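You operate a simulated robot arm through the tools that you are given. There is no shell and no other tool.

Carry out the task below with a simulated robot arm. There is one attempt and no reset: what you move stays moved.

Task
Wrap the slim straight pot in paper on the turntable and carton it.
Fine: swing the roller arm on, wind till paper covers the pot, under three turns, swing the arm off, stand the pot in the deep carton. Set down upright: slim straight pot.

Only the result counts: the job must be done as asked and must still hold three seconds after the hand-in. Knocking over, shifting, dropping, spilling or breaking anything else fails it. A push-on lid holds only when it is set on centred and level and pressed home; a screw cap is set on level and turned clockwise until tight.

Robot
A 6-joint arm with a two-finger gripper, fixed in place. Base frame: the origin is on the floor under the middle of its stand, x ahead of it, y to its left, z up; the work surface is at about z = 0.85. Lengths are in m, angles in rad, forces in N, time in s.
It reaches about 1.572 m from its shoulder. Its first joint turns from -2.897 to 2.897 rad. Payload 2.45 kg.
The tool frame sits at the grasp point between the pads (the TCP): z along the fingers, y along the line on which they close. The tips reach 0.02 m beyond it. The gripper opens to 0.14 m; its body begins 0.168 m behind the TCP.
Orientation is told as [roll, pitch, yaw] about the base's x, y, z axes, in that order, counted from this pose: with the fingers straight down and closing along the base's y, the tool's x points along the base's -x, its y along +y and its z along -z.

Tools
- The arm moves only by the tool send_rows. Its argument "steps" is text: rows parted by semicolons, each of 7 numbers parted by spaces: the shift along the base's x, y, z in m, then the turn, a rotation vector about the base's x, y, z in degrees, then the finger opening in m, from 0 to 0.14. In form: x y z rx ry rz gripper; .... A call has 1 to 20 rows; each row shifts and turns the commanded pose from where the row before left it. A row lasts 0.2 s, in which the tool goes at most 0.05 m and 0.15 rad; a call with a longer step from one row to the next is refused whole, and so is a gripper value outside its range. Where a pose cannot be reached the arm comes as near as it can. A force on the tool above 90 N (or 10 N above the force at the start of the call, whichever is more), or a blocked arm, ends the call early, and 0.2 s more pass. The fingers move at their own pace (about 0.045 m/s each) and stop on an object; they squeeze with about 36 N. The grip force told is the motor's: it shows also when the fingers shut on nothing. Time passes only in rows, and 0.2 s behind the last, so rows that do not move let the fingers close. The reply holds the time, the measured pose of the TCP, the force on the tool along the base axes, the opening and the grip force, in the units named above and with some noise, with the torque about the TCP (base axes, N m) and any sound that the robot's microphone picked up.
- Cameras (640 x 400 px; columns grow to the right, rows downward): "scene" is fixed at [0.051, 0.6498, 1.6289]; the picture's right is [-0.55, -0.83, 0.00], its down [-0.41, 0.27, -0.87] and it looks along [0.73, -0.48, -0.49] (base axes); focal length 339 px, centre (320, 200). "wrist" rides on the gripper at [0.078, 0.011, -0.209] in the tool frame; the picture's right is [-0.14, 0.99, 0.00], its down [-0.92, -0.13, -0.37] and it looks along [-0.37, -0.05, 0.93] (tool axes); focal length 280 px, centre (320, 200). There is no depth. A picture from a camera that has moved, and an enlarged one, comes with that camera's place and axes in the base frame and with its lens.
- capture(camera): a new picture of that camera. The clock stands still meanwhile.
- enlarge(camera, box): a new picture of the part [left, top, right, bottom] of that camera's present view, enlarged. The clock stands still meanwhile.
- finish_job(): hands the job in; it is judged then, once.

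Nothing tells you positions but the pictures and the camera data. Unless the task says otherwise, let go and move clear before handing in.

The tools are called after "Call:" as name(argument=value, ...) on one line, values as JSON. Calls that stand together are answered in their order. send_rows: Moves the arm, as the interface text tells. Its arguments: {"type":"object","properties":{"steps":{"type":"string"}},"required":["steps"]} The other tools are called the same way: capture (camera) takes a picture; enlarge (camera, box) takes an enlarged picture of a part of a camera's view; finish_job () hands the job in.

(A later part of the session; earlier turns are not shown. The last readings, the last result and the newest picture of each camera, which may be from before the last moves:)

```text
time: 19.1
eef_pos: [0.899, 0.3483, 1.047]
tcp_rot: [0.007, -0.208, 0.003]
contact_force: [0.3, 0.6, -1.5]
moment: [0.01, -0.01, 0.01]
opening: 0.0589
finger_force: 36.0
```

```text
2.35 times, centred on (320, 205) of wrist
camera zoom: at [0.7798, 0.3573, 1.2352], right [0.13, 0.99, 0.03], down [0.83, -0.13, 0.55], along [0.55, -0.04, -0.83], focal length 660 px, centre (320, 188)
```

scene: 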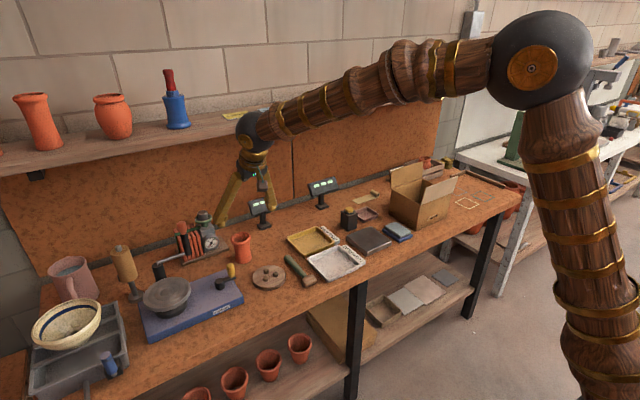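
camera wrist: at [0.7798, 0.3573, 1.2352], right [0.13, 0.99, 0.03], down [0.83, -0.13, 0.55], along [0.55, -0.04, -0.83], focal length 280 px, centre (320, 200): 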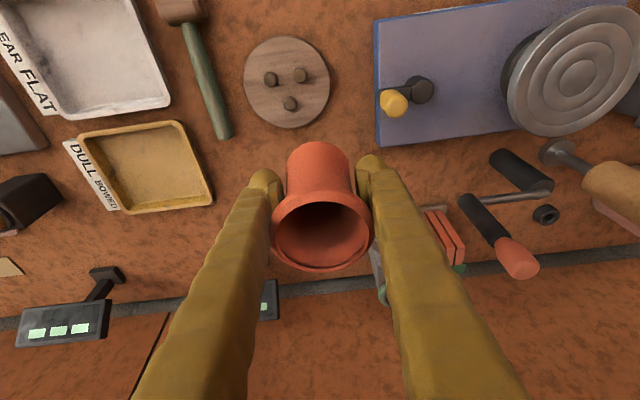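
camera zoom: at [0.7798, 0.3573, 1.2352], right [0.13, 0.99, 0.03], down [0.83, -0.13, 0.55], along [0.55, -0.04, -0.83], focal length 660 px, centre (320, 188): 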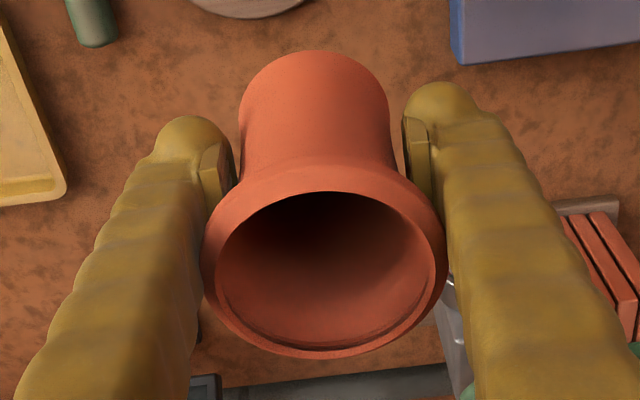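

It hangs upright. I carry it at a safe height to above the turntable disc.

Call:
send_rows(steps="0 0 0.03 0 0 0 0.03; -0.0045 0.0386 0.002 0 0 0 0.03; -0.0045 0.0386 0.002 0 0 0 0.03; -0.0045 0.0386 0.002 0 0 0 0.03; -0.0045 0.0386 0.002 0 0 0 0.03; -0.0045 0.0386 0.002 0 0 0 0.03; -0.0045 0.0386 0.002 0 0 0 0.03; -0.0045 0.0386 0.002 0 0 0 0.03; 0 0 0 0 0 0 0.03")

Call:
capture(camera="wrist")

Call:
enlarge(camera="scene", box=[90, 190, 260, 340])

```text
time: 21.1
eef_pos: [0.8708, 0.6184, 1.0884]
tcp_rot: [0.004, -0.208, 0.001]
contact_force: [0.5, 0.6, -2.2]
moment: [0.01, 0.0, -0.01]
opening: 0.0589
finger_force: 36.0
```

```text
taken
camera wrist: at [0.7496, 0.627, 1.2772], right [0.13, 0.99, 0.03], down [0.83, -0.13, 0.55], along [0.55, -0.04, -0.83], focal length 280 px, centre (320, 200)
```

wrist: 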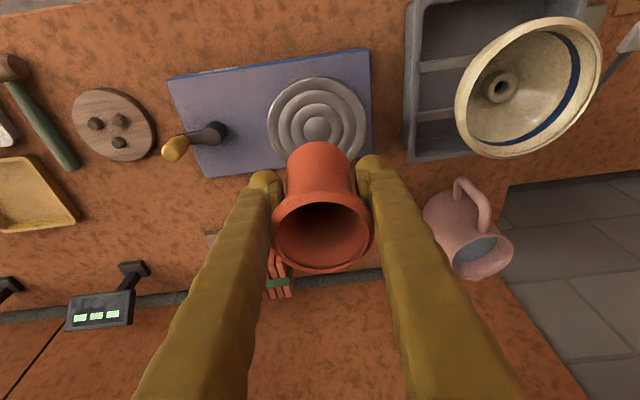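

```text
2.67 times, centred on (175, 265) of scene
camera zoom: at [0.051, 0.6498, 1.6289], right [-0.55, -0.83, 0.0], down [-0.41, 0.27, -0.87], along [0.73, -0.48, -0.49], focal length 903 px, centre (707, 27)
```

zoom: 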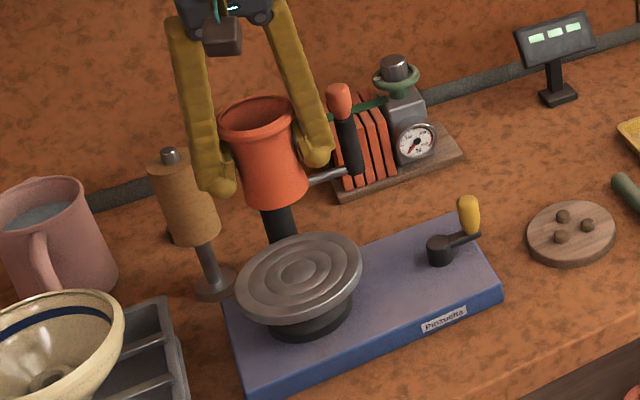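

Call:
enlarge(camera="wrist", box=[230, 60, 410, 200])

Call:
enlarge(camera="scene", box=[130, 210, 230, 320])

```text
2.86 times, centred on (320, 130) of wrist
camera zoom: at [0.7496, 0.627, 1.2772], right [0.13, 0.99, 0.03], down [0.83, -0.13, 0.55], along [0.55, -0.04, -0.83], focal length 801 px, centre (320, 400)
```

zoom: 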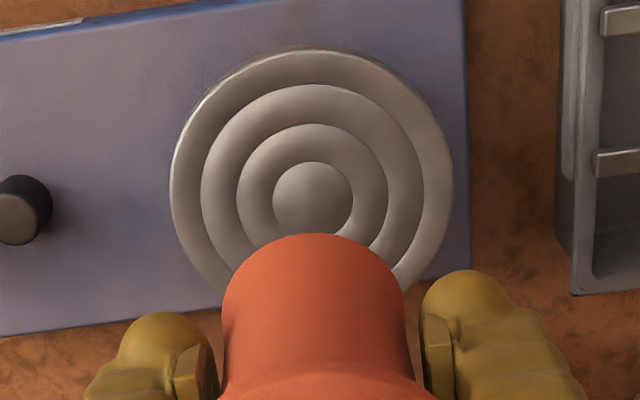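

```text
3.64 times, centred on (180, 265) of scene
camera zoom: at [0.051, 0.6498, 1.6289], right [-0.55, -0.83, 0.0], down [-0.41, 0.27, -0.87], along [0.73, -0.48, -0.49], focal length 1232 px, centre (829, -36)
```

zoom: 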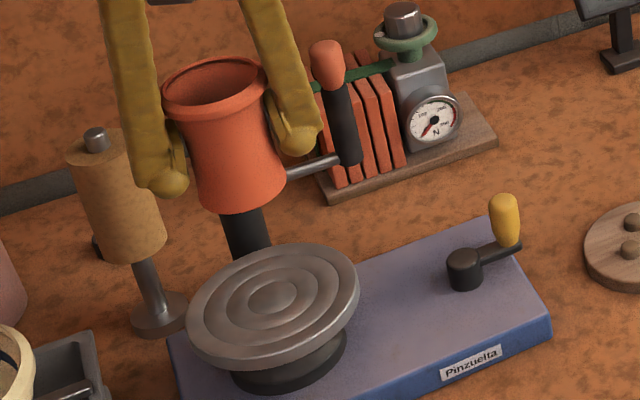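

The pot is almost exactly above the disc centre (about 3 mm too far in x). I correct that and lower it to just above the disc.

Call:
send_rows(steps="-0.003 -0.0015 -0.02 0 0 0 0.03; 0 0 -0.03 0 0 0 0.03; 0 0 -0.03 0 0 0 0.03; 0 0 -0.01 0 0 0 0.03; 0 0 0 0 0 0 0.03")

Call:
enlarge(camera="scene", box=[130, 210, 230, 320])

Call:
capture(camera="wrist")

```text
time: 22.3
eef_pos: [0.8679, 0.6164, 0.9981]
tcp_rot: [0.007, -0.208, 0.002]
contact_force: [-0.5, -0.8, -2.3]
moment: [0.0, -0.04, -0.03]
opening: 0.0587
finger_force: 36.8
```

```text
3.64 times, centred on (180, 265) of scene
camera zoom: at [0.051, 0.6498, 1.6289], right [-0.55, -0.83, 0.0], down [-0.41, 0.27, -0.87], along [0.73, -0.48, -0.49], focal length 1232 px, centre (829, -36)
```

zoom: 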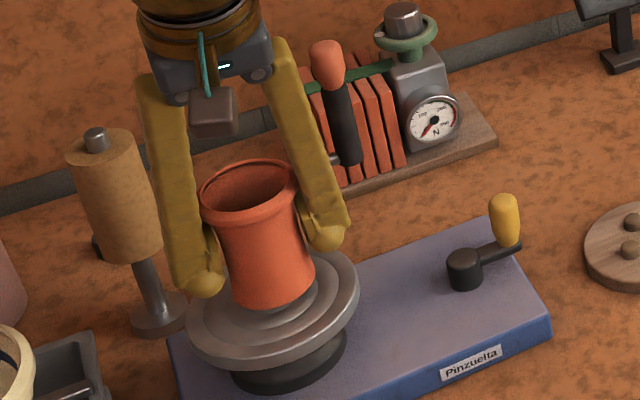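

```text
taken
camera wrist: at [0.7461, 0.6253, 1.1865], right [0.13, 0.99, 0.03], down [0.83, -0.13, 0.55], along [0.55, -0.04, -0.83], focal length 280 px, centre (320, 200)
```

wrist: 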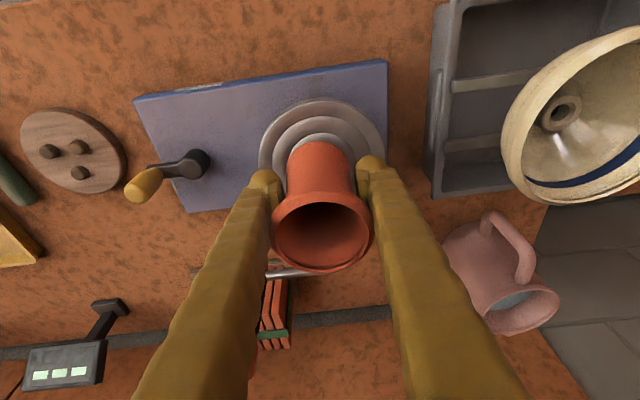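

Call:
send_rows(steps="0 0 -0.003 0 0 0 0.03; 0 0 -0.003 0 0 0 0.03; 0 0 0 0 0 0 0.03")

Call:
send_rows(steps="0 0 -0.003 0 0 0 0.03; 0 0 0 0 0 0 0.03")

Call:
enlarge(camera="scene", box=[130, 210, 230, 320])

```text
time: 23.1
eef_pos: [0.8668, 0.6161, 0.9932]
tcp_rot: [0.004, -0.21, 0.002]
contact_force: [0.2, 0.3, -1.3]
moment: [0.01, -0.05, 0.0]
opening: 0.0588
finger_force: 35.4
```

```text
time: 23.7
eef_pos: [0.866, 0.6172, 0.9914]
tcp_rot: [0.004, -0.21, 0.002]
contact_force: [-0.9, -0.2, -0.8]
moment: [0.01, -0.02, 0.01]
opening: 0.0585
finger_force: 36.4
```

```text
3.64 times, centred on (180, 265) of scene
camera zoom: at [0.051, 0.6498, 1.6289], right [-0.55, -0.83, 0.0], down [-0.41, 0.27, -0.87], along [0.73, -0.48, -0.49], focal length 1232 px, centre (829, -36)
```

zoom: 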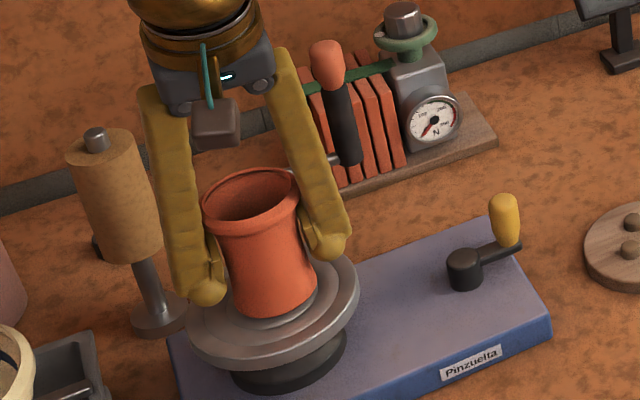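

Call:
send_rows(steps="0 0 -0.003 0 0 0 0.03; 0 0 0 0 0 0 0.03")

Call:
send_rows(steps="0 0 -0.003 0 0 0 0.03; 0 0 0 0 0 0 0.03")

Call:
enlarge(camera="scene", box=[130, 210, 230, 320])

```text
time: 24.3
eef_pos: [0.8669, 0.6162, 0.9877]
tcp_rot: [0.006, -0.207, 0.002]
contact_force: [-0.3, 0.6, -1.5]
moment: [-0.01, -0.01, 0.01]
opening: 0.0586
finger_force: 36.4
```

```text
time: 24.9
eef_pos: [0.8665, 0.6168, 0.9835]
tcp_rot: [0.006, -0.208, 0.001]
contact_force: [0.4, -1.0, -1.6]
moment: [-0.02, 0.03, -0.02]
opening: 0.0586
finger_force: 36.1
```

```text
3.64 times, centred on (180, 265) of scene
camera zoom: at [0.051, 0.6498, 1.6289], right [-0.55, -0.83, 0.0], down [-0.41, 0.27, -0.87], along [0.73, -0.48, -0.49], focal length 1232 px, centre (829, -36)
```

zoom: 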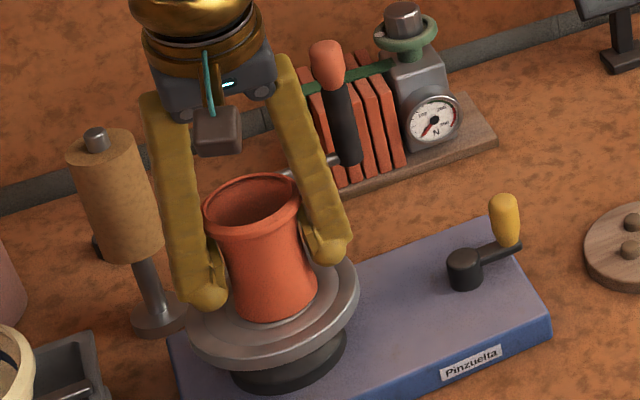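

Call:
send_rows(steps="0 0 -0.002 0 0 0 0.03; 0 0 0 0 0 0 0.03")

Call:
send_rows(steps="0 0 -0.002 0 0 0 0.03; 0 0 0 0 0 0 0.03")

```text
time: 25.5
eef_pos: [0.8676, 0.6164, 0.9826]
tcp_rot: [0.006, -0.21, 0.002]
contact_force: [0.7, -1.8, 12.9]
moment: [0.0, -0.02, -0.01]
opening: 0.0584
finger_force: 36.1
```

```text
time: 26.1
eef_pos: [0.8675, 0.6182, 0.9813]
tcp_rot: [0.006, -0.21, 0.003]
contact_force: [2.4, 3.0, 24.0]
moment: [0.02, 0.02, 0.02]
opening: 0.0573
finger_force: 35.6
```

The pot has touched down on the disc (contact force 13 N, then 24 N). I release and check how it stands.

Call:
send_rows(steps="0 0 0.0015 0 0 0 0.03; 0 0 0 0 0 0 0.065; 0 0 0 0 0 0 0.09; 0 0 0 0 0 0 0.11; 0 0 0 0 0 0 0.11; 0 0 0 0 0 0 0.11")

Call:
capture(camera="wrist")

Call:
enlarge(camera="scene", box=[130, 210, 230, 320])

```text
time: 27.5
eef_pos: [0.8668, 0.6173, 0.981]
tcp_rot: [0.005, -0.206, 0.001]
contact_force: [0.1, 0.3, -0.6]
moment: [0.0, 0.0, 0.0]
opening: 0.11
finger_force: 0.1
```

```text
taken
camera wrist: at [0.7471, 0.6259, 1.17], right [0.13, 0.99, 0.03], down [0.83, -0.13, 0.55], along [0.55, -0.04, -0.83], focal length 280 px, centre (320, 200)
```

wrist: 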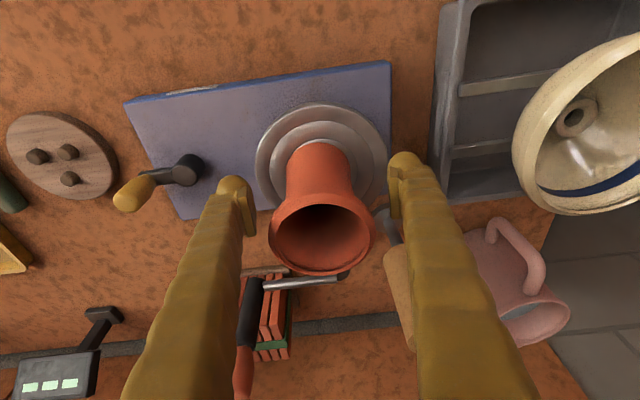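

```text
3.64 times, centred on (180, 265) of scene
camera zoom: at [0.051, 0.6498, 1.6289], right [-0.55, -0.83, 0.0], down [-0.41, 0.27, -0.87], along [0.73, -0.48, -0.49], focal length 1232 px, centre (829, -36)
```

zoom: 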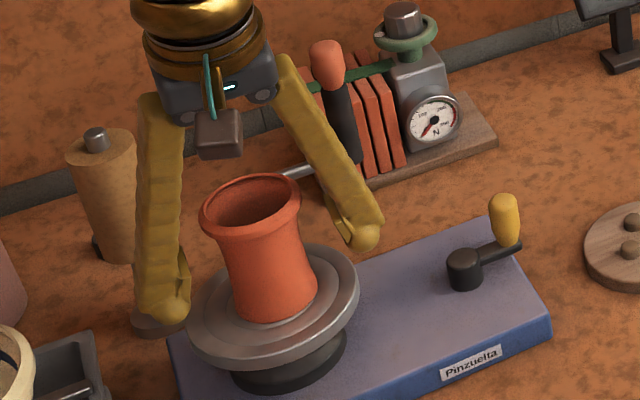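

The pot stands centred on the disc. I retreat upward along the tool axis, then position in front of the roller arm's red knob for a close look.

Call:
send_rows(steps="-0.009 0 0.043 0 0 0 0.11; -0.009 0 0.043 0 0 0 0.11; -0.009 0 0.043 0 0 0 0.11; -0.009 0 0.043 0 0 0 0.11; 0.0285 -0.024 0.003 0 -3.25 0 0.08; 0.0285 -0.024 0.003 0 -3.25 0 0.08; 0.0285 -0.024 0.003 0 -3.25 0 0.08; 0.0285 -0.024 0.003 0 -3.25 0 0.08; 0 0 0 0 0 0 0.08")

Call:
capture(camera="wrist")

Call:
enlarge(camera="scene", box=[110, 170, 270, 320])

```text
time: 29.5
eef_pos: [0.9449, 0.5236, 1.1659]
tcp_rot: [0.005, -0.434, 0.002]
contact_force: [0.1, -0.7, -0.4]
moment: [0.0, -0.01, 0.02]
opening: 0.0799
finger_force: 0.1
```

```text
taken
camera wrist: at [0.785, 0.5314, 1.3221], right [0.12, 0.99, 0.06], down [0.68, -0.13, 0.72], along [0.72, -0.04, -0.69], focal length 280 px, centre (320, 200)
```

wrist: 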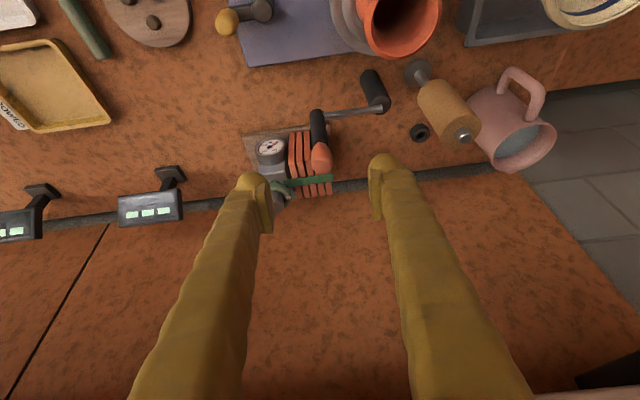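

```text
2.67 times, centred on (190, 245) of scene
camera zoom: at [0.051, 0.6498, 1.6289], right [-0.55, -0.83, 0.0], down [-0.41, 0.27, -0.87], along [0.73, -0.48, -0.49], focal length 903 px, centre (667, 80)
```

zoom: 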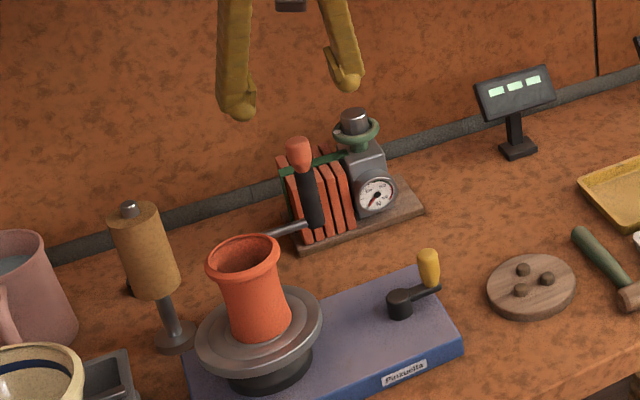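

The knob is at about (0.992, 0.525, 1.056), and the arm pivots about (1.0, 0.6185) at a radius of about 0.094. I approach the knob along the tool axis and grip it.

Call:
send_rows(steps="0.016 0.0005 -0.0345 0 0 0 0.08; 0.016 0.0005 -0.0345 0 0 0 0.08; 0.014 0.0005 -0.0325 0 0 0 0.08; 0 0 0 0 0 0 0.08")

Call:
enlarge(camera="wrist", box=[220, 100, 420, 270])

Call:
enlarge(camera="scene", box=[140, 190, 240, 280])

```text
time: 30.5
eef_pos: [0.9935, 0.5215, 1.0638]
tcp_rot: [0.005, -0.435, 0.001]
contact_force: [0.7, 0.6, 1.3]
moment: [0.02, 0.01, -0.01]
opening: 0.0796
finger_force: 0.2
```

```text
2.35 times, centred on (320, 185) of wrist
camera zoom: at [0.8328, 0.5306, 1.2204], right [0.12, 0.99, 0.06], down [0.68, -0.13, 0.72], along [0.72, -0.04, -0.69], focal length 660 px, centre (320, 235)
```

zoom: 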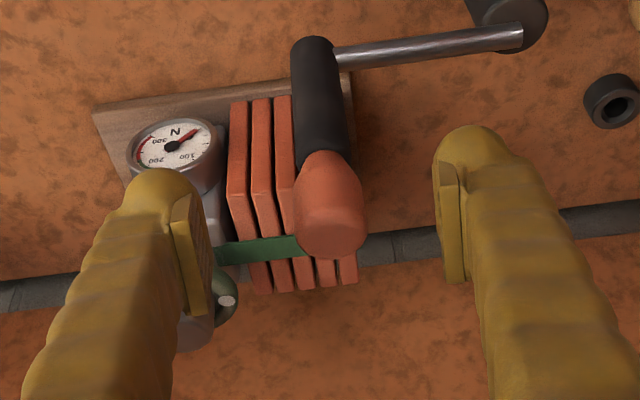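

```text
4.44 times, centred on (190, 235) of scene
camera zoom: at [0.051, 0.6498, 1.6289], right [-0.55, -0.83, 0.0], down [-0.41, 0.27, -0.87], along [0.73, -0.48, -0.49], focal length 1505 px, centre (898, 44)
```

zoom: 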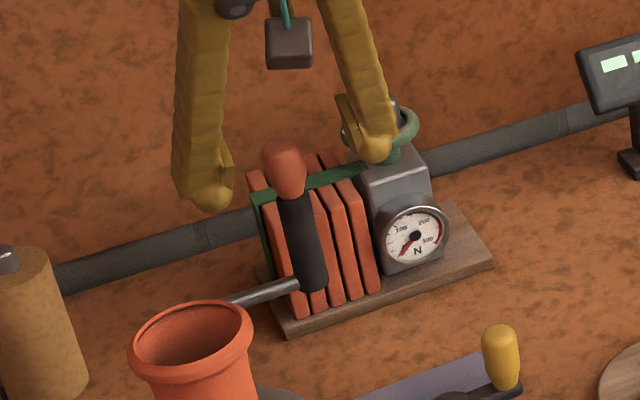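

Call:
send_rows(steps="-0.002 0.0035 -0.002 0 0 0 0.08; 0 0 0 0 0 0 0.01; 0 0 0 0 0 0 0.01; 0 0 0 0 0 0 0.01; 0 0 0 0 0 0 0.01; 0 0 0 0 0 0 0.01; 0 0 0 0 0 0 0.01")

Call:
enlarge(camera="wrist", box=[220, 100, 420, 270])

Call:
enlarge(camera="scene", box=[140, 190, 240, 280])

```text
time: 32.1
eef_pos: [0.9896, 0.5248, 1.0626]
tcp_rot: [0.006, -0.435, 0.0]
contact_force: [-0.3, -6.2, -0.8]
moment: [-0.07, -0.05, -0.07]
opening: 0.0245
finger_force: 45.1
```

```text
2.35 times, centred on (320, 185) of wrist
camera zoom: at [0.8302, 0.5339, 1.2182], right [0.12, 0.99, 0.06], down [0.68, -0.13, 0.72], along [0.72, -0.04, -0.69], focal length 660 px, centre (320, 235)
```

zoom: 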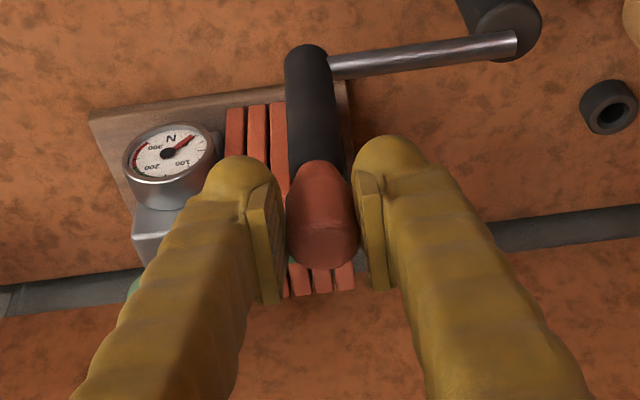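

```text
4.44 times, centred on (190, 235) of scene
camera zoom: at [0.051, 0.6498, 1.6289], right [-0.55, -0.83, 0.0], down [-0.41, 0.27, -0.87], along [0.73, -0.48, -0.49], focal length 1505 px, centre (898, 44)
```

zoom: 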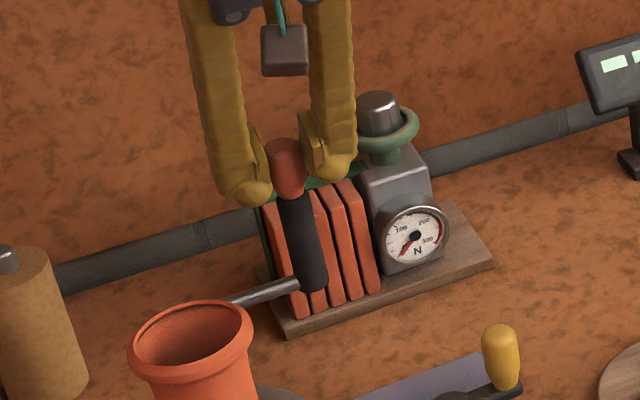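

The knob is gripped. I begin swinging the arm along its arc, a few degrees at a time, watching the force.

Call:
send_rows(steps="-0.0097 0.0015 0 0 0 0 0.01; -0.0095 0.0024 0 0 0 0 0.01; -0.0092 0.0035 0 0 0 0 0.01; 0 0 0 0 0 0 0.01")

Call:
enlarge(camera="scene", box=[110, 180, 250, 310])

```text
time: 33.1
eef_pos: [0.9603, 0.5279, 1.0613]
tcp_rot: [0.005, -0.434, -0.002]
contact_force: [-23.7, -82.9, 12.7]
moment: [-0.68, 0.23, -1.05]
opening: 0.0234
finger_force: 44.6
```

```text
3.08 times, centred on (180, 245) of scene
camera zoom: at [0.051, 0.6498, 1.6289], right [-0.55, -0.83, 0.0], down [-0.41, 0.27, -0.87], along [0.73, -0.48, -0.49], focal length 1042 px, centre (751, 62)
```

zoom: 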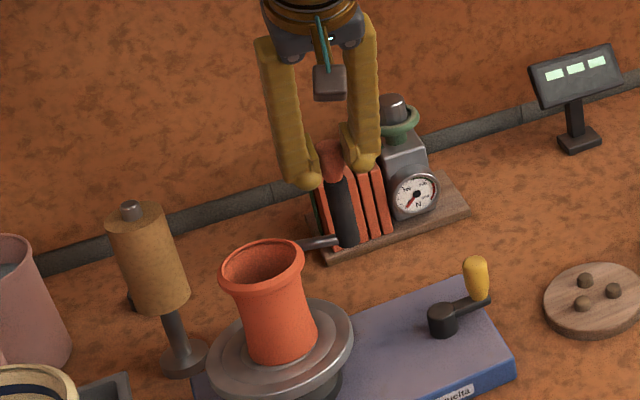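

The swing works, but my path radius is a little too small (radial pull of about 83 N). I'll relax the commanded point outward and re-estimate the arc.

Call:
send_rows(steps="-0.001 -0.0042 0 0 0 0 0.01; 0 0 0 0 0 0 0.01")

Call:
capture(camera="wrist")

```text
time: 33.7
eef_pos: [0.9593, 0.5285, 1.0609]
tcp_rot: [0.007, -0.435, 0.003]
contact_force: [-17.9, -46.9, 1.0]
moment: [-0.33, 0.24, -0.34]
opening: 0.0226
finger_force: 44.7
```

```text
taken
camera wrist: at [0.7994, 0.5376, 1.2181], right [0.12, 0.99, 0.06], down [0.68, -0.13, 0.72], along [0.72, -0.04, -0.69], focal length 280 px, centre (320, 200)
```

wrist: 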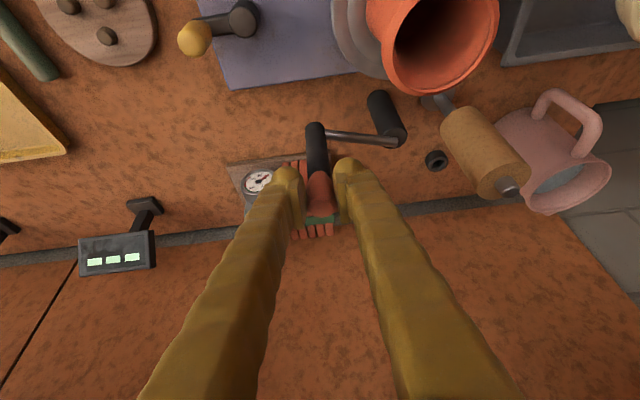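

Call:
enlarge(camera="wrist", box=[240, 70, 440, 230])

Call:
enlarge(camera="scene", box=[130, 190, 230, 280])

```text
2.50 times, centred on (340, 150) of wrist
camera zoom: at [0.7994, 0.5376, 1.2181], right [0.12, 0.99, 0.06], down [0.68, -0.13, 0.72], along [0.72, -0.04, -0.69], focal length 701 px, centre (270, 325)
```

zoom: 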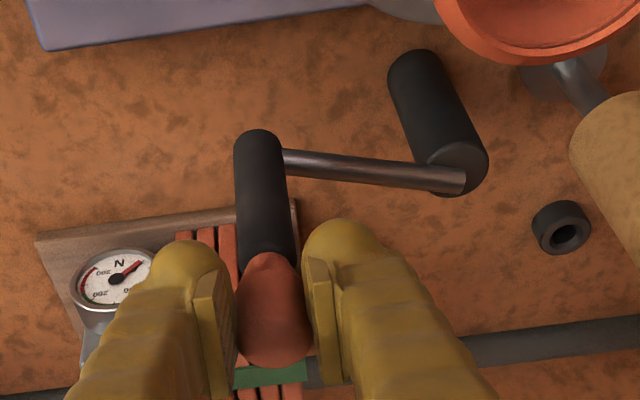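

```text
4.44 times, centred on (180, 235) of scene
camera zoom: at [0.051, 0.6498, 1.6289], right [-0.55, -0.83, 0.0], down [-0.41, 0.27, -0.87], along [0.73, -0.48, -0.49], focal length 1505 px, centre (942, 44)
```

zoom: 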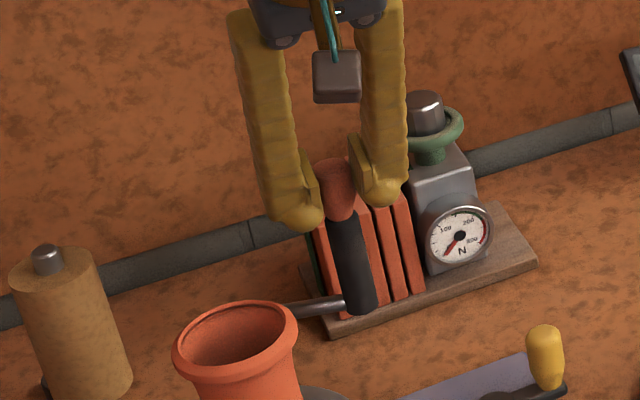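

Call:
send_rows(steps="0 -0.003 0 0 0 0 0.01; 0 0 0 0 0 0 0.01")

Call:
send_rows(steps="0 0 0 0 0 0 0.02; 0 0 0 0 0 0 0.026; 0 0 0 0 0 0 0.032; 0 0 0 0 0 0 0.036")

Call:
enlarge(camera="wrist", box=[240, 70, 440, 230])

```text
time: 34.3
eef_pos: [0.9597, 0.5293, 1.0628]
tcp_rot: [0.008, -0.436, 0.001]
contact_force: [-3.6, 8.6, -8.2]
moment: [-0.06, 0.23, 0.71]
opening: 0.0231
finger_force: 44.5
```

```text
time: 35.3
eef_pos: [0.959, 0.5253, 1.0622]
tcp_rot: [0.006, -0.435, 0.001]
contact_force: [0.0, 0.8, -0.5]
moment: [0.02, 0.0, 0.0]
opening: 0.0357
finger_force: 0.2
```

```text
2.50 times, centred on (340, 150) of wrist
camera zoom: at [0.8005, 0.5345, 1.2184], right [0.12, 0.99, 0.06], down [0.68, -0.13, 0.72], along [0.72, -0.04, -0.69], focal length 701 px, centre (270, 325)
```

zoom: 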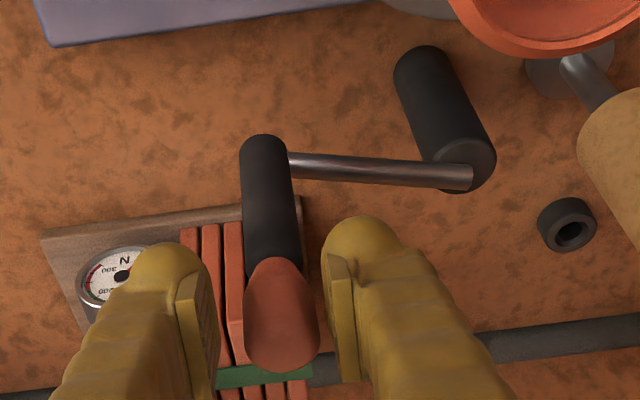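

The arm itself is free and stayed where I left it. Gripping across the arc's radius is too stiff, so I'll open, yaw the gripper 45° so the fingers close along the direction of swing, and push the knob with a loose cage instead.

Call:
send_rows(steps="0 0 0 0 0 0 0.07; 0.0025 0.0035 0 0 0 0 0.08; 0 0 0 0 0 7.5 0.08; 0 0 0 0 0 7.5 0.08; 0 0 0 0 0 7.5 0.08; 0 0 0 0 0 7.5 0.08; 0 0 0 0 0 7.5 0.08; 0 0 0 0 0 7.5 0.08; 0 0 0 0 0 0 0.08")

Call:
capture(camera="wrist")

Call:
enlarge(camera="scene", box=[110, 160, 270, 300])

```text
time: 37.3
eef_pos: [0.9632, 0.5288, 1.0628]
tcp_rot: [0.006, -0.435, 0.786]
contact_force: [-0.4, 0.0, 0.2]
moment: [0.02, -0.01, -0.03]
opening: 0.0799
finger_force: 0.1
```

```text
taken
camera wrist: at [0.8426, 0.4225, 1.2187], right [-0.62, 0.79, 0.06], down [0.57, 0.39, 0.72], along [0.54, 0.48, -0.69], focal length 280 px, centre (320, 200)
```

wrist: 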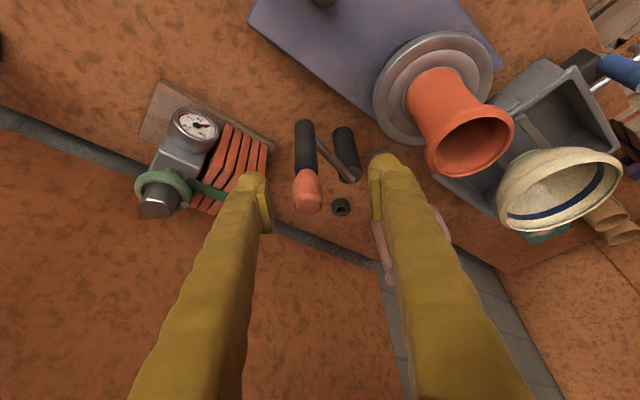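

```text
2.86 times, centred on (190, 230) of scene
camera zoom: at [0.051, 0.6498, 1.6289], right [-0.55, -0.83, 0.0], down [-0.41, 0.27, -0.87], along [0.73, -0.48, -0.49], focal length 968 px, centre (691, 114)
```

zoom: 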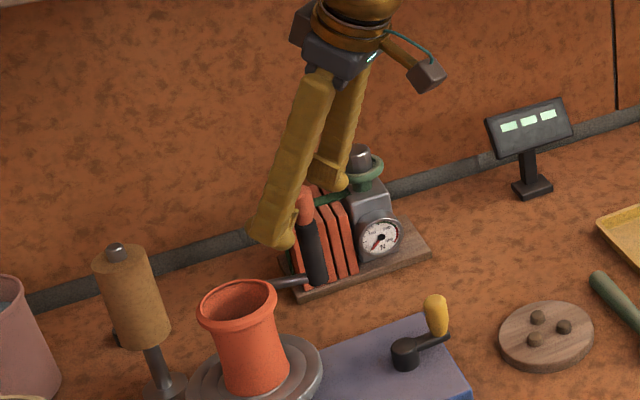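

Two-view triangulation puts the knob centre at (0.977, 0.527, 1.046), lower and further out than I had assumed. I re-centre on it and take another look before caging it.

Call:
send_rows(steps="0.014 -0.002 0 0 0 0 0.08; 0 0 -0.01 0 0 0 0.08; 0 0 0 0 0 0 0.05; 0 0 0 0 0 0 0.045; 0 0 0 0 0 0 0.04")

Call:
capture(camera="wrist")

Call:
enlarge(camera="scene", box=[130, 190, 230, 280])

```text
time: 38.5
eef_pos: [0.9761, 0.5281, 1.0505]
tcp_rot: [0.004, -0.435, 0.786]
contact_force: [0.1, -0.1, -0.2]
moment: [0.01, -0.01, -0.02]
opening: 0.0397
finger_force: 0.1
```

```text
taken
camera wrist: at [0.8562, 0.4214, 1.2087], right [-0.61, 0.79, 0.06], down [0.57, 0.39, 0.72], along [0.54, 0.48, -0.69], focal length 280 px, centre (320, 200)
```

wrist: 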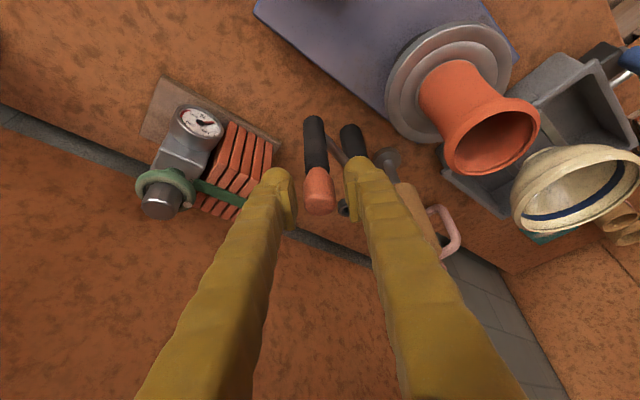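

```text
4.44 times, centred on (180, 235) of scene
camera zoom: at [0.051, 0.6498, 1.6289], right [-0.55, -0.83, 0.0], down [-0.41, 0.27, -0.87], along [0.73, -0.48, -0.49], focal length 1505 px, centre (942, 44)
```

zoom: 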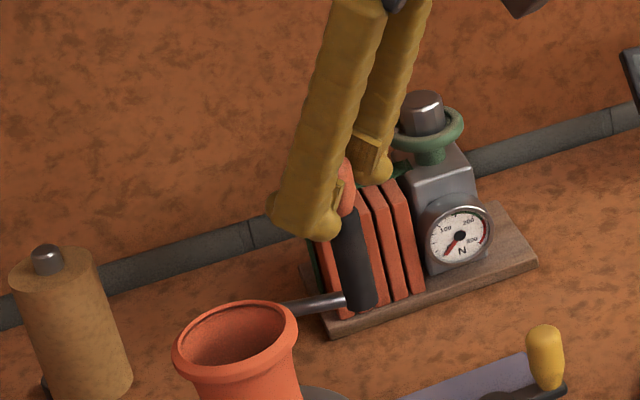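

The knob is centred in the cage. I push along the arc with a loose opening and check.

Call:
send_rows(steps="-0.0098 0.0031 0 0 0 0 0.036; -0.0092 0.0041 0 0 0 0 0.036; -0.0086 0.005 0 0 0 0 0.036; -0.0081 0.0059 0 0 0 0 0.036; 0 0 0 0 0 0 0.036")

Call:
capture(camera="wrist")

Call:
enlarge(camera="scene", box=[120, 190, 230, 290])

```text
time: 39.7
eef_pos: [0.9413, 0.5435, 1.0523]
tcp_rot: [0.006, -0.435, 0.787]
contact_force: [-0.1, 0.0, 0.1]
moment: [0.01, -0.01, 0.0]
opening: 0.0362
finger_force: 0.3
```

```text
taken
camera wrist: at [0.8219, 0.4382, 1.2089], right [-0.61, 0.79, 0.06], down [0.57, 0.39, 0.72], along [0.54, 0.48, -0.69], focal length 280 px, centre (320, 200)
```

wrist: 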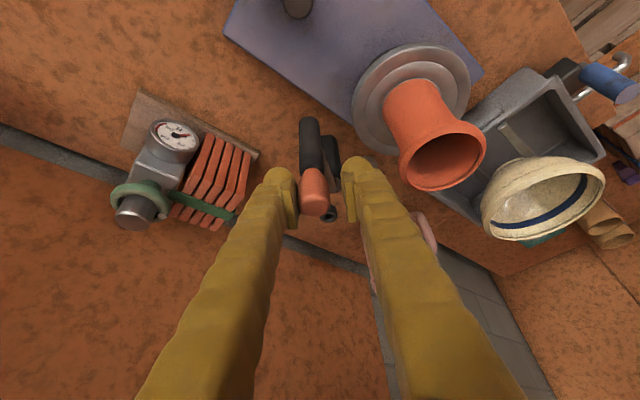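

```text
4.00 times, centred on (175, 240) of scene
camera zoom: at [0.051, 0.6498, 1.6289], right [-0.55, -0.83, 0.0], down [-0.41, 0.27, -0.87], along [0.73, -0.48, -0.49], focal length 1355 px, centre (900, 40)
```

zoom: 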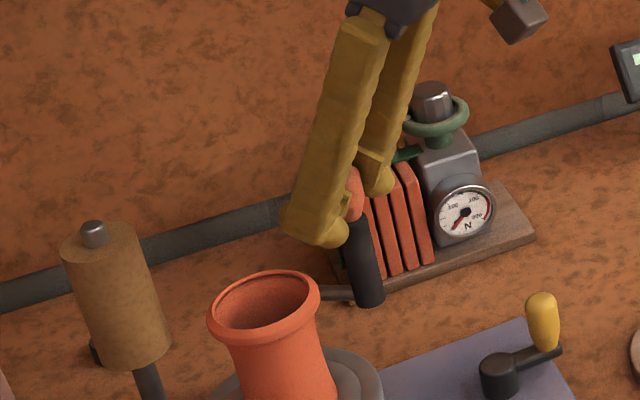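

The loose cage swings the arm freely with no force. I continue to about −141°, then will switch to pushing from behind so that no finger comes near the pot.

Call:
send_rows(steps="-0.0074 0.0067 0 0 0 0 0.036; -0.0067 0.0074 0 0 0 0 0.036; 0 0 0 0 0 0 0.036")

Call:
capture(camera="wrist")

Call:
enlarge(camera="scene", box=[120, 190, 230, 290])

```text
time: 40.5
eef_pos: [0.9258, 0.5589, 1.0514]
tcp_rot: [0.006, -0.435, 0.788]
contact_force: [-0.5, -0.2, 0.0]
moment: [0.01, -0.03, 0.01]
opening: 0.0361
finger_force: 0.1
```

```text
taken
camera wrist: at [0.8069, 0.453, 1.2084], right [-0.61, 0.79, 0.06], down [0.57, 0.39, 0.72], along [0.54, 0.48, -0.69], focal length 280 px, centre (320, 200)
```

wrist: 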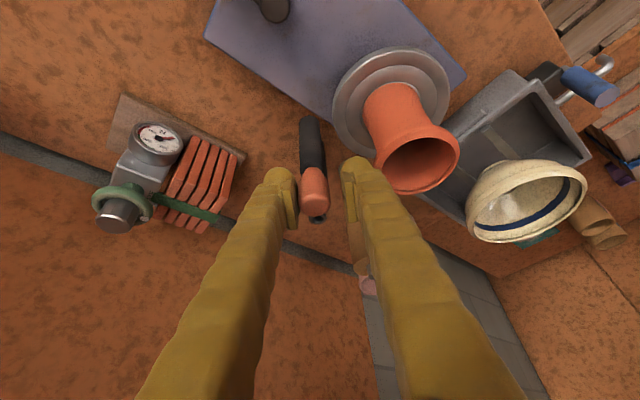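

```text
4.00 times, centred on (175, 240) of scene
camera zoom: at [0.051, 0.6498, 1.6289], right [-0.55, -0.83, 0.0], down [-0.41, 0.27, -0.87], along [0.73, -0.48, -0.49], focal length 1355 px, centre (900, 40)
```

zoom: 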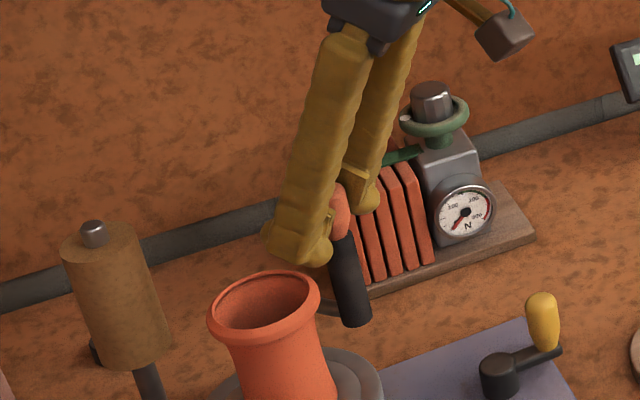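

Call:
send_rows(steps="0 0 0 0 0 0 0.055; -0.007 -0.007 0.021 0 0 0 0.055; -0.007 -0.007 0.021 0 0 0 0.055; -0.007 -0.007 0.021 0 0 0 0; 0.0298 -0.0119 0 0 0 0 0; 0.0298 -0.0119 0 0 0 0 0; 0 0 0 0 0 0 0; 0 0 0 0 0 0 0")

Call:
capture(camera="wrist")

Call:
enlarge(camera="scene", box=[110, 160, 270, 300])

```text
time: 42.3
eef_pos: [0.965, 0.5136, 1.1154]
tcp_rot: [0.003, -0.435, 0.788]
contact_force: [-0.4, -0.2, 0.5]
moment: [-0.01, 0.0, 0.04]
opening: 0.0
finger_force: 29.1
```

```text
taken
camera wrist: at [0.845, 0.4071, 1.2719], right [-0.61, 0.79, 0.06], down [0.57, 0.39, 0.72], along [0.54, 0.48, -0.69], focal length 280 px, centre (320, 200)
```

wrist: 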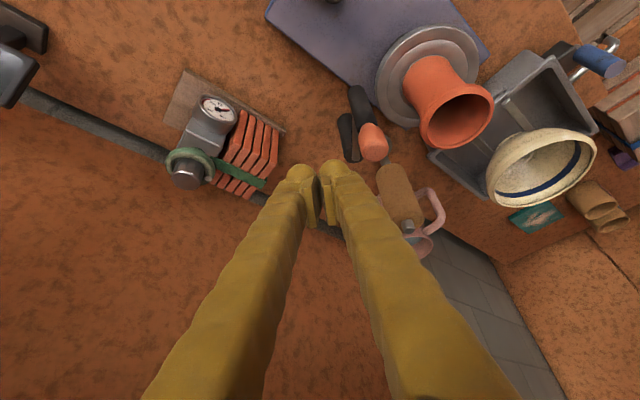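

```text
2.86 times, centred on (190, 230) of scene
camera zoom: at [0.051, 0.6498, 1.6289], right [-0.55, -0.83, 0.0], down [-0.41, 0.27, -0.87], along [0.73, -0.48, -0.49], focal length 968 px, centre (691, 114)
```

zoom: 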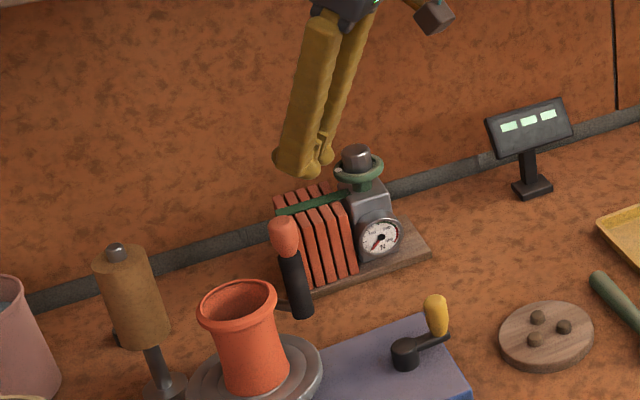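

Call:
send_rows(steps="0 0 -0.0425 0 0 0 0; 0 0 -0.0425 0 0 0 0; -0.0105 0.0097 0 0 0 0 0; -0.0105 0.0097 0 0 0 0 0; -0.0087 0.0065 0 0 0 0 0; 0 0 0 0 0 0 0")

Call:
capture(camera="wrist")

Call:
enlarge(camera="scene", box=[120, 190, 230, 300])

```text
time: 43.7
eef_pos: [0.9356, 0.5408, 1.0304]
tcp_rot: [0.007, -0.433, 0.785]
contact_force: [-0.3, -0.3, 0.3]
moment: [0.02, 0.02, 0.01]
opening: 0.0
finger_force: 29.1
```

```text
taken
camera wrist: at [0.8156, 0.4341, 1.1861], right [-0.61, 0.79, 0.06], down [0.57, 0.39, 0.72], along [0.54, 0.48, -0.69], focal length 280 px, centre (320, 200)
```

wrist: 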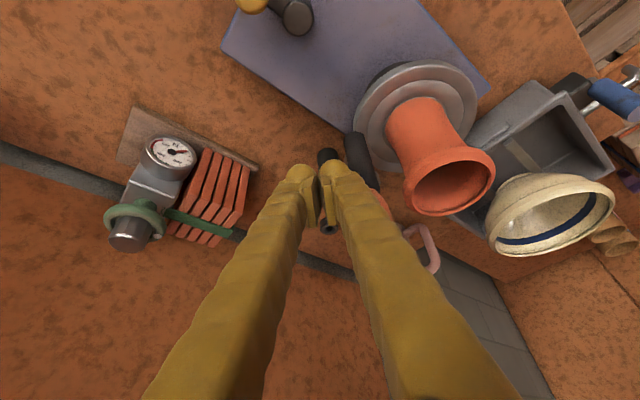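

```text
3.64 times, centred on (175, 245) of scene
camera zoom: at [0.051, 0.6498, 1.6289], right [-0.55, -0.83, 0.0], down [-0.41, 0.27, -0.87], along [0.73, -0.48, -0.49], focal length 1232 px, centre (847, 36)
```

zoom: 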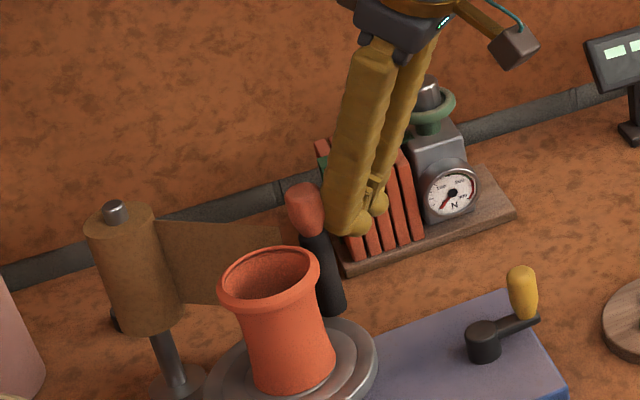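

Paper now runs from the spool to the roller, so the arm is engaging. I keep pushing in small steps toward the pot.

Call:
send_rows(steps="-0.004 0.0037 0 0 0 0 0; -0.004 0.0037 0 0 0 0 0; 0 0 0 0 0 0 0")

Call:
enlarge(camera="scene", box=[120, 190, 230, 300])

Call:
enlarge(camera="wrist", box=[240, 60, 500, 250])

```text
time: 44.5
eef_pos: [0.9275, 0.548, 1.0302]
tcp_rot: [0.004, -0.435, 0.788]
contact_force: [0.0, 0.2, -1.3]
moment: [0.0, -0.02, 0.0]
opening: 0.0001
finger_force: 29.5
```

```text
3.64 times, centred on (175, 245) of scene
camera zoom: at [0.051, 0.6498, 1.6289], right [-0.55, -0.83, 0.0], down [-0.41, 0.27, -0.87], along [0.73, -0.48, -0.49], focal length 1232 px, centre (847, 36)
```

zoom: 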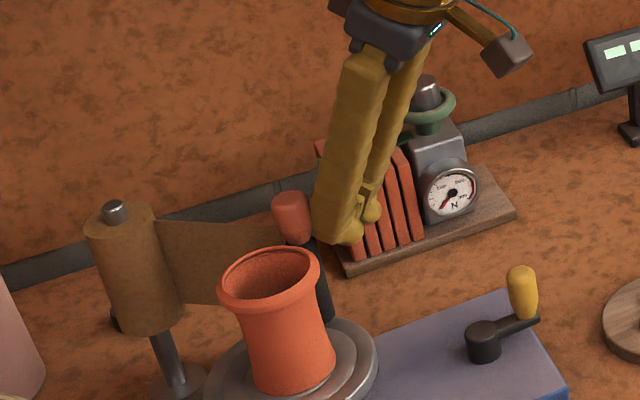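

```text
2.11 times, centred on (370, 155) of wrist
camera zoom: at [0.8073, 0.4422, 1.1867], right [-0.61, 0.79, 0.06], down [0.57, 0.39, 0.72], along [0.54, 0.48, -0.69], focal length 590 px, centre (215, 295)
```

zoom: 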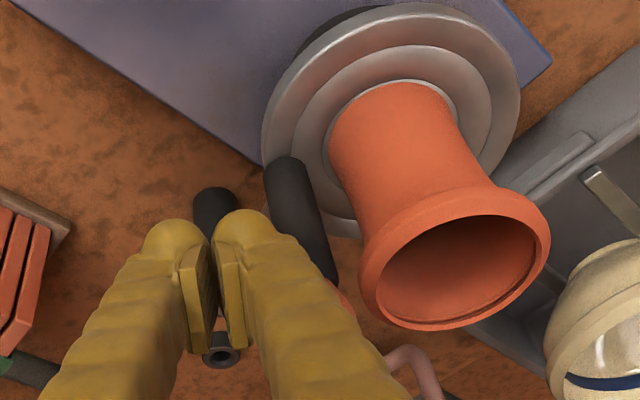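

Call:
send_rows(steps="-0.0035 0.0041 0 0 0 0 0; 0 0 0 0 0 0 0")

Call:
enlarge(camera="scene", box=[140, 210, 220, 300])

Call:
enlarge(camera="wrist", box=[240, 60, 500, 250])

```text
time: 45.1
eef_pos: [0.9239, 0.5504, 1.0298]
tcp_rot: [0.006, -0.437, 0.788]
contact_force: [31.3, -29.8, -2.3]
moment: [0.25, 0.33, -0.48]
opening: 0.0
finger_force: 29.5
```

```text
4.44 times, centred on (180, 255) of scene
camera zoom: at [0.051, 0.6498, 1.6289], right [-0.55, -0.83, 0.0], down [-0.41, 0.27, -0.87], along [0.73, -0.48, -0.49], focal length 1505 px, centre (942, -44)
```

zoom: 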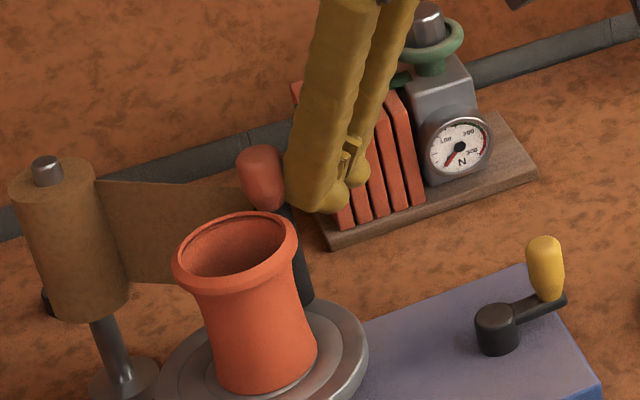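

```text
2.11 times, centred on (370, 155) of wrist
camera zoom: at [0.8053, 0.4444, 1.1866], right [-0.61, 0.79, 0.06], down [0.57, 0.39, 0.72], along [0.54, 0.48, -0.69], focal length 590 px, centre (215, 295)
```

zoom: 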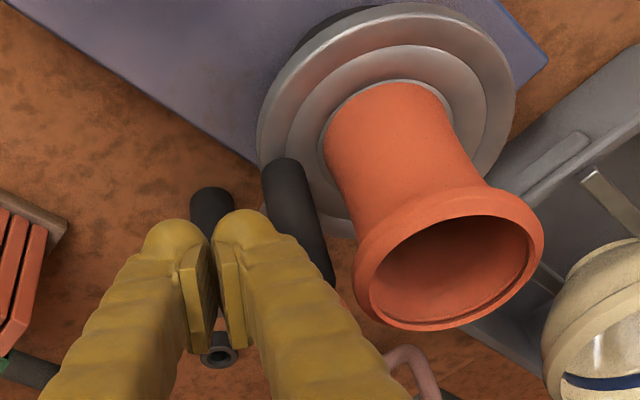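

The arm met its end stop (about 43 N) with the roller beside the pot and the paper web in place. I back away, lift clear and check that it stays on.

Call:
send_rows(steps="0.006 -0.007 0 0 0 0 0; 0.01 -0.012 0 0 0 0 0; 0 -0.01 0.03 0 0 0 0; 0 -0.01 0.04 0 0 0 0; -0.01 -0.01 0.04 0 0 0 0; 0 0 0 0 0 0 0.04")

Call:
enlarge(camera="scene", box=[100, 200, 260, 330])

Call:
capture(camera="wrist")

```text
time: 46.5
eef_pos: [0.9299, 0.5025, 1.1394]
tcp_rot: [0.007, -0.435, 0.785]
contact_force: [-0.7, 0.1, 0.7]
moment: [0.01, 0.0, -0.04]
opening: 0.034
finger_force: 0.1
```

```text
3.08 times, centred on (180, 265) of scene
camera zoom: at [0.051, 0.6498, 1.6289], right [-0.55, -0.83, 0.0], down [-0.41, 0.27, -0.87], along [0.73, -0.48, -0.49], focal length 1042 px, centre (751, 0)
```

zoom: 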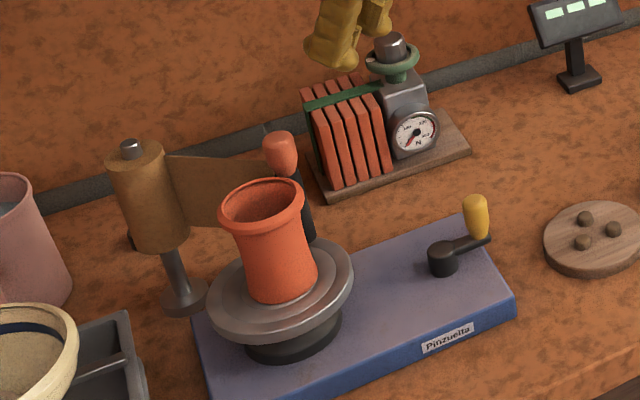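

```text
taken
camera wrist: at [0.8094, 0.3969, 1.2971], right [-0.61, 0.79, 0.06], down [0.57, 0.39, 0.72], along [0.54, 0.48, -0.69], focal length 280 px, centre (320, 200)
```

wrist: 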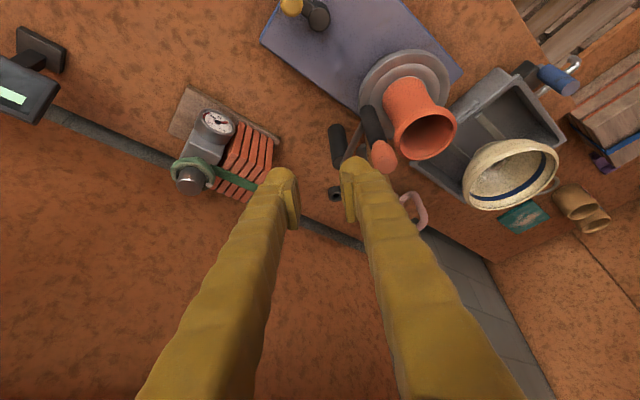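

The arm stays on and the pot is undisturbed. Now I straighten the gripper, yaw it so the fingers close along x, and move above the yellow crank knob.

Call:
send_rows(steps="-0.00655 -0.0066 0 -4.4 4.4 0 0.07; -0.00655 -0.0066 0 -4.4 4.4 0 0.07; -0.00655 -0.0066 0 -4.4 4.4 0 0.07; -0.00655 -0.0066 0 -4.4 4.4 0 0.07; -0.00655 -0.0066 0 0 0 7.5 0.07; -0.00655 -0.0066 0 0 0 7.5 0.07; -0.00655 -0.0066 0 0 0 7.5 0.07; -0.00655 -0.0066 0 0 0 7.5 0.07; -0.00655 -0.0066 0 0 0 7.5 0.07; -0.00655 -0.0066 0 0 0 7.5 0.07; 0 0 0 0 0 0 0.07")

Call:
capture(camera="wrist")

Call:
enlarge(camera="scene", box=[150, 160, 310, 330])

```text
time: 48.9
eef_pos: [0.864, 0.4367, 1.1405]
tcp_rot: [0.007, -0.001, 1.573]
contact_force: [0.1, -0.1, 0.8]
moment: [0.02, 0.03, 0.02]
opening: 0.0697
finger_force: 0.0
```

```text
taken
camera wrist: at [0.854, 0.3583, 1.3491], right [-0.99, 0.14, 0.01], down [0.13, 0.92, 0.37], along [0.04, 0.37, -0.93], focal length 280 px, centre (320, 200)
```

wrist: 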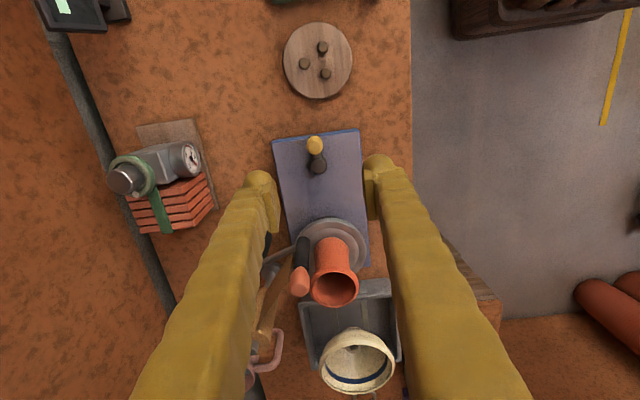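

```text
2.35 times, centred on (230, 245) of scene
camera zoom: at [0.051, 0.6498, 1.6289], right [-0.55, -0.83, 0.0], down [-0.41, 0.27, -0.87], along [0.73, -0.48, -0.49], focal length 797 px, centre (532, 94)
```

zoom: 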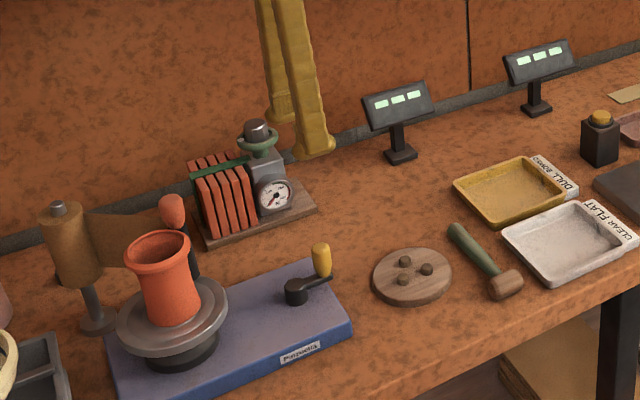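

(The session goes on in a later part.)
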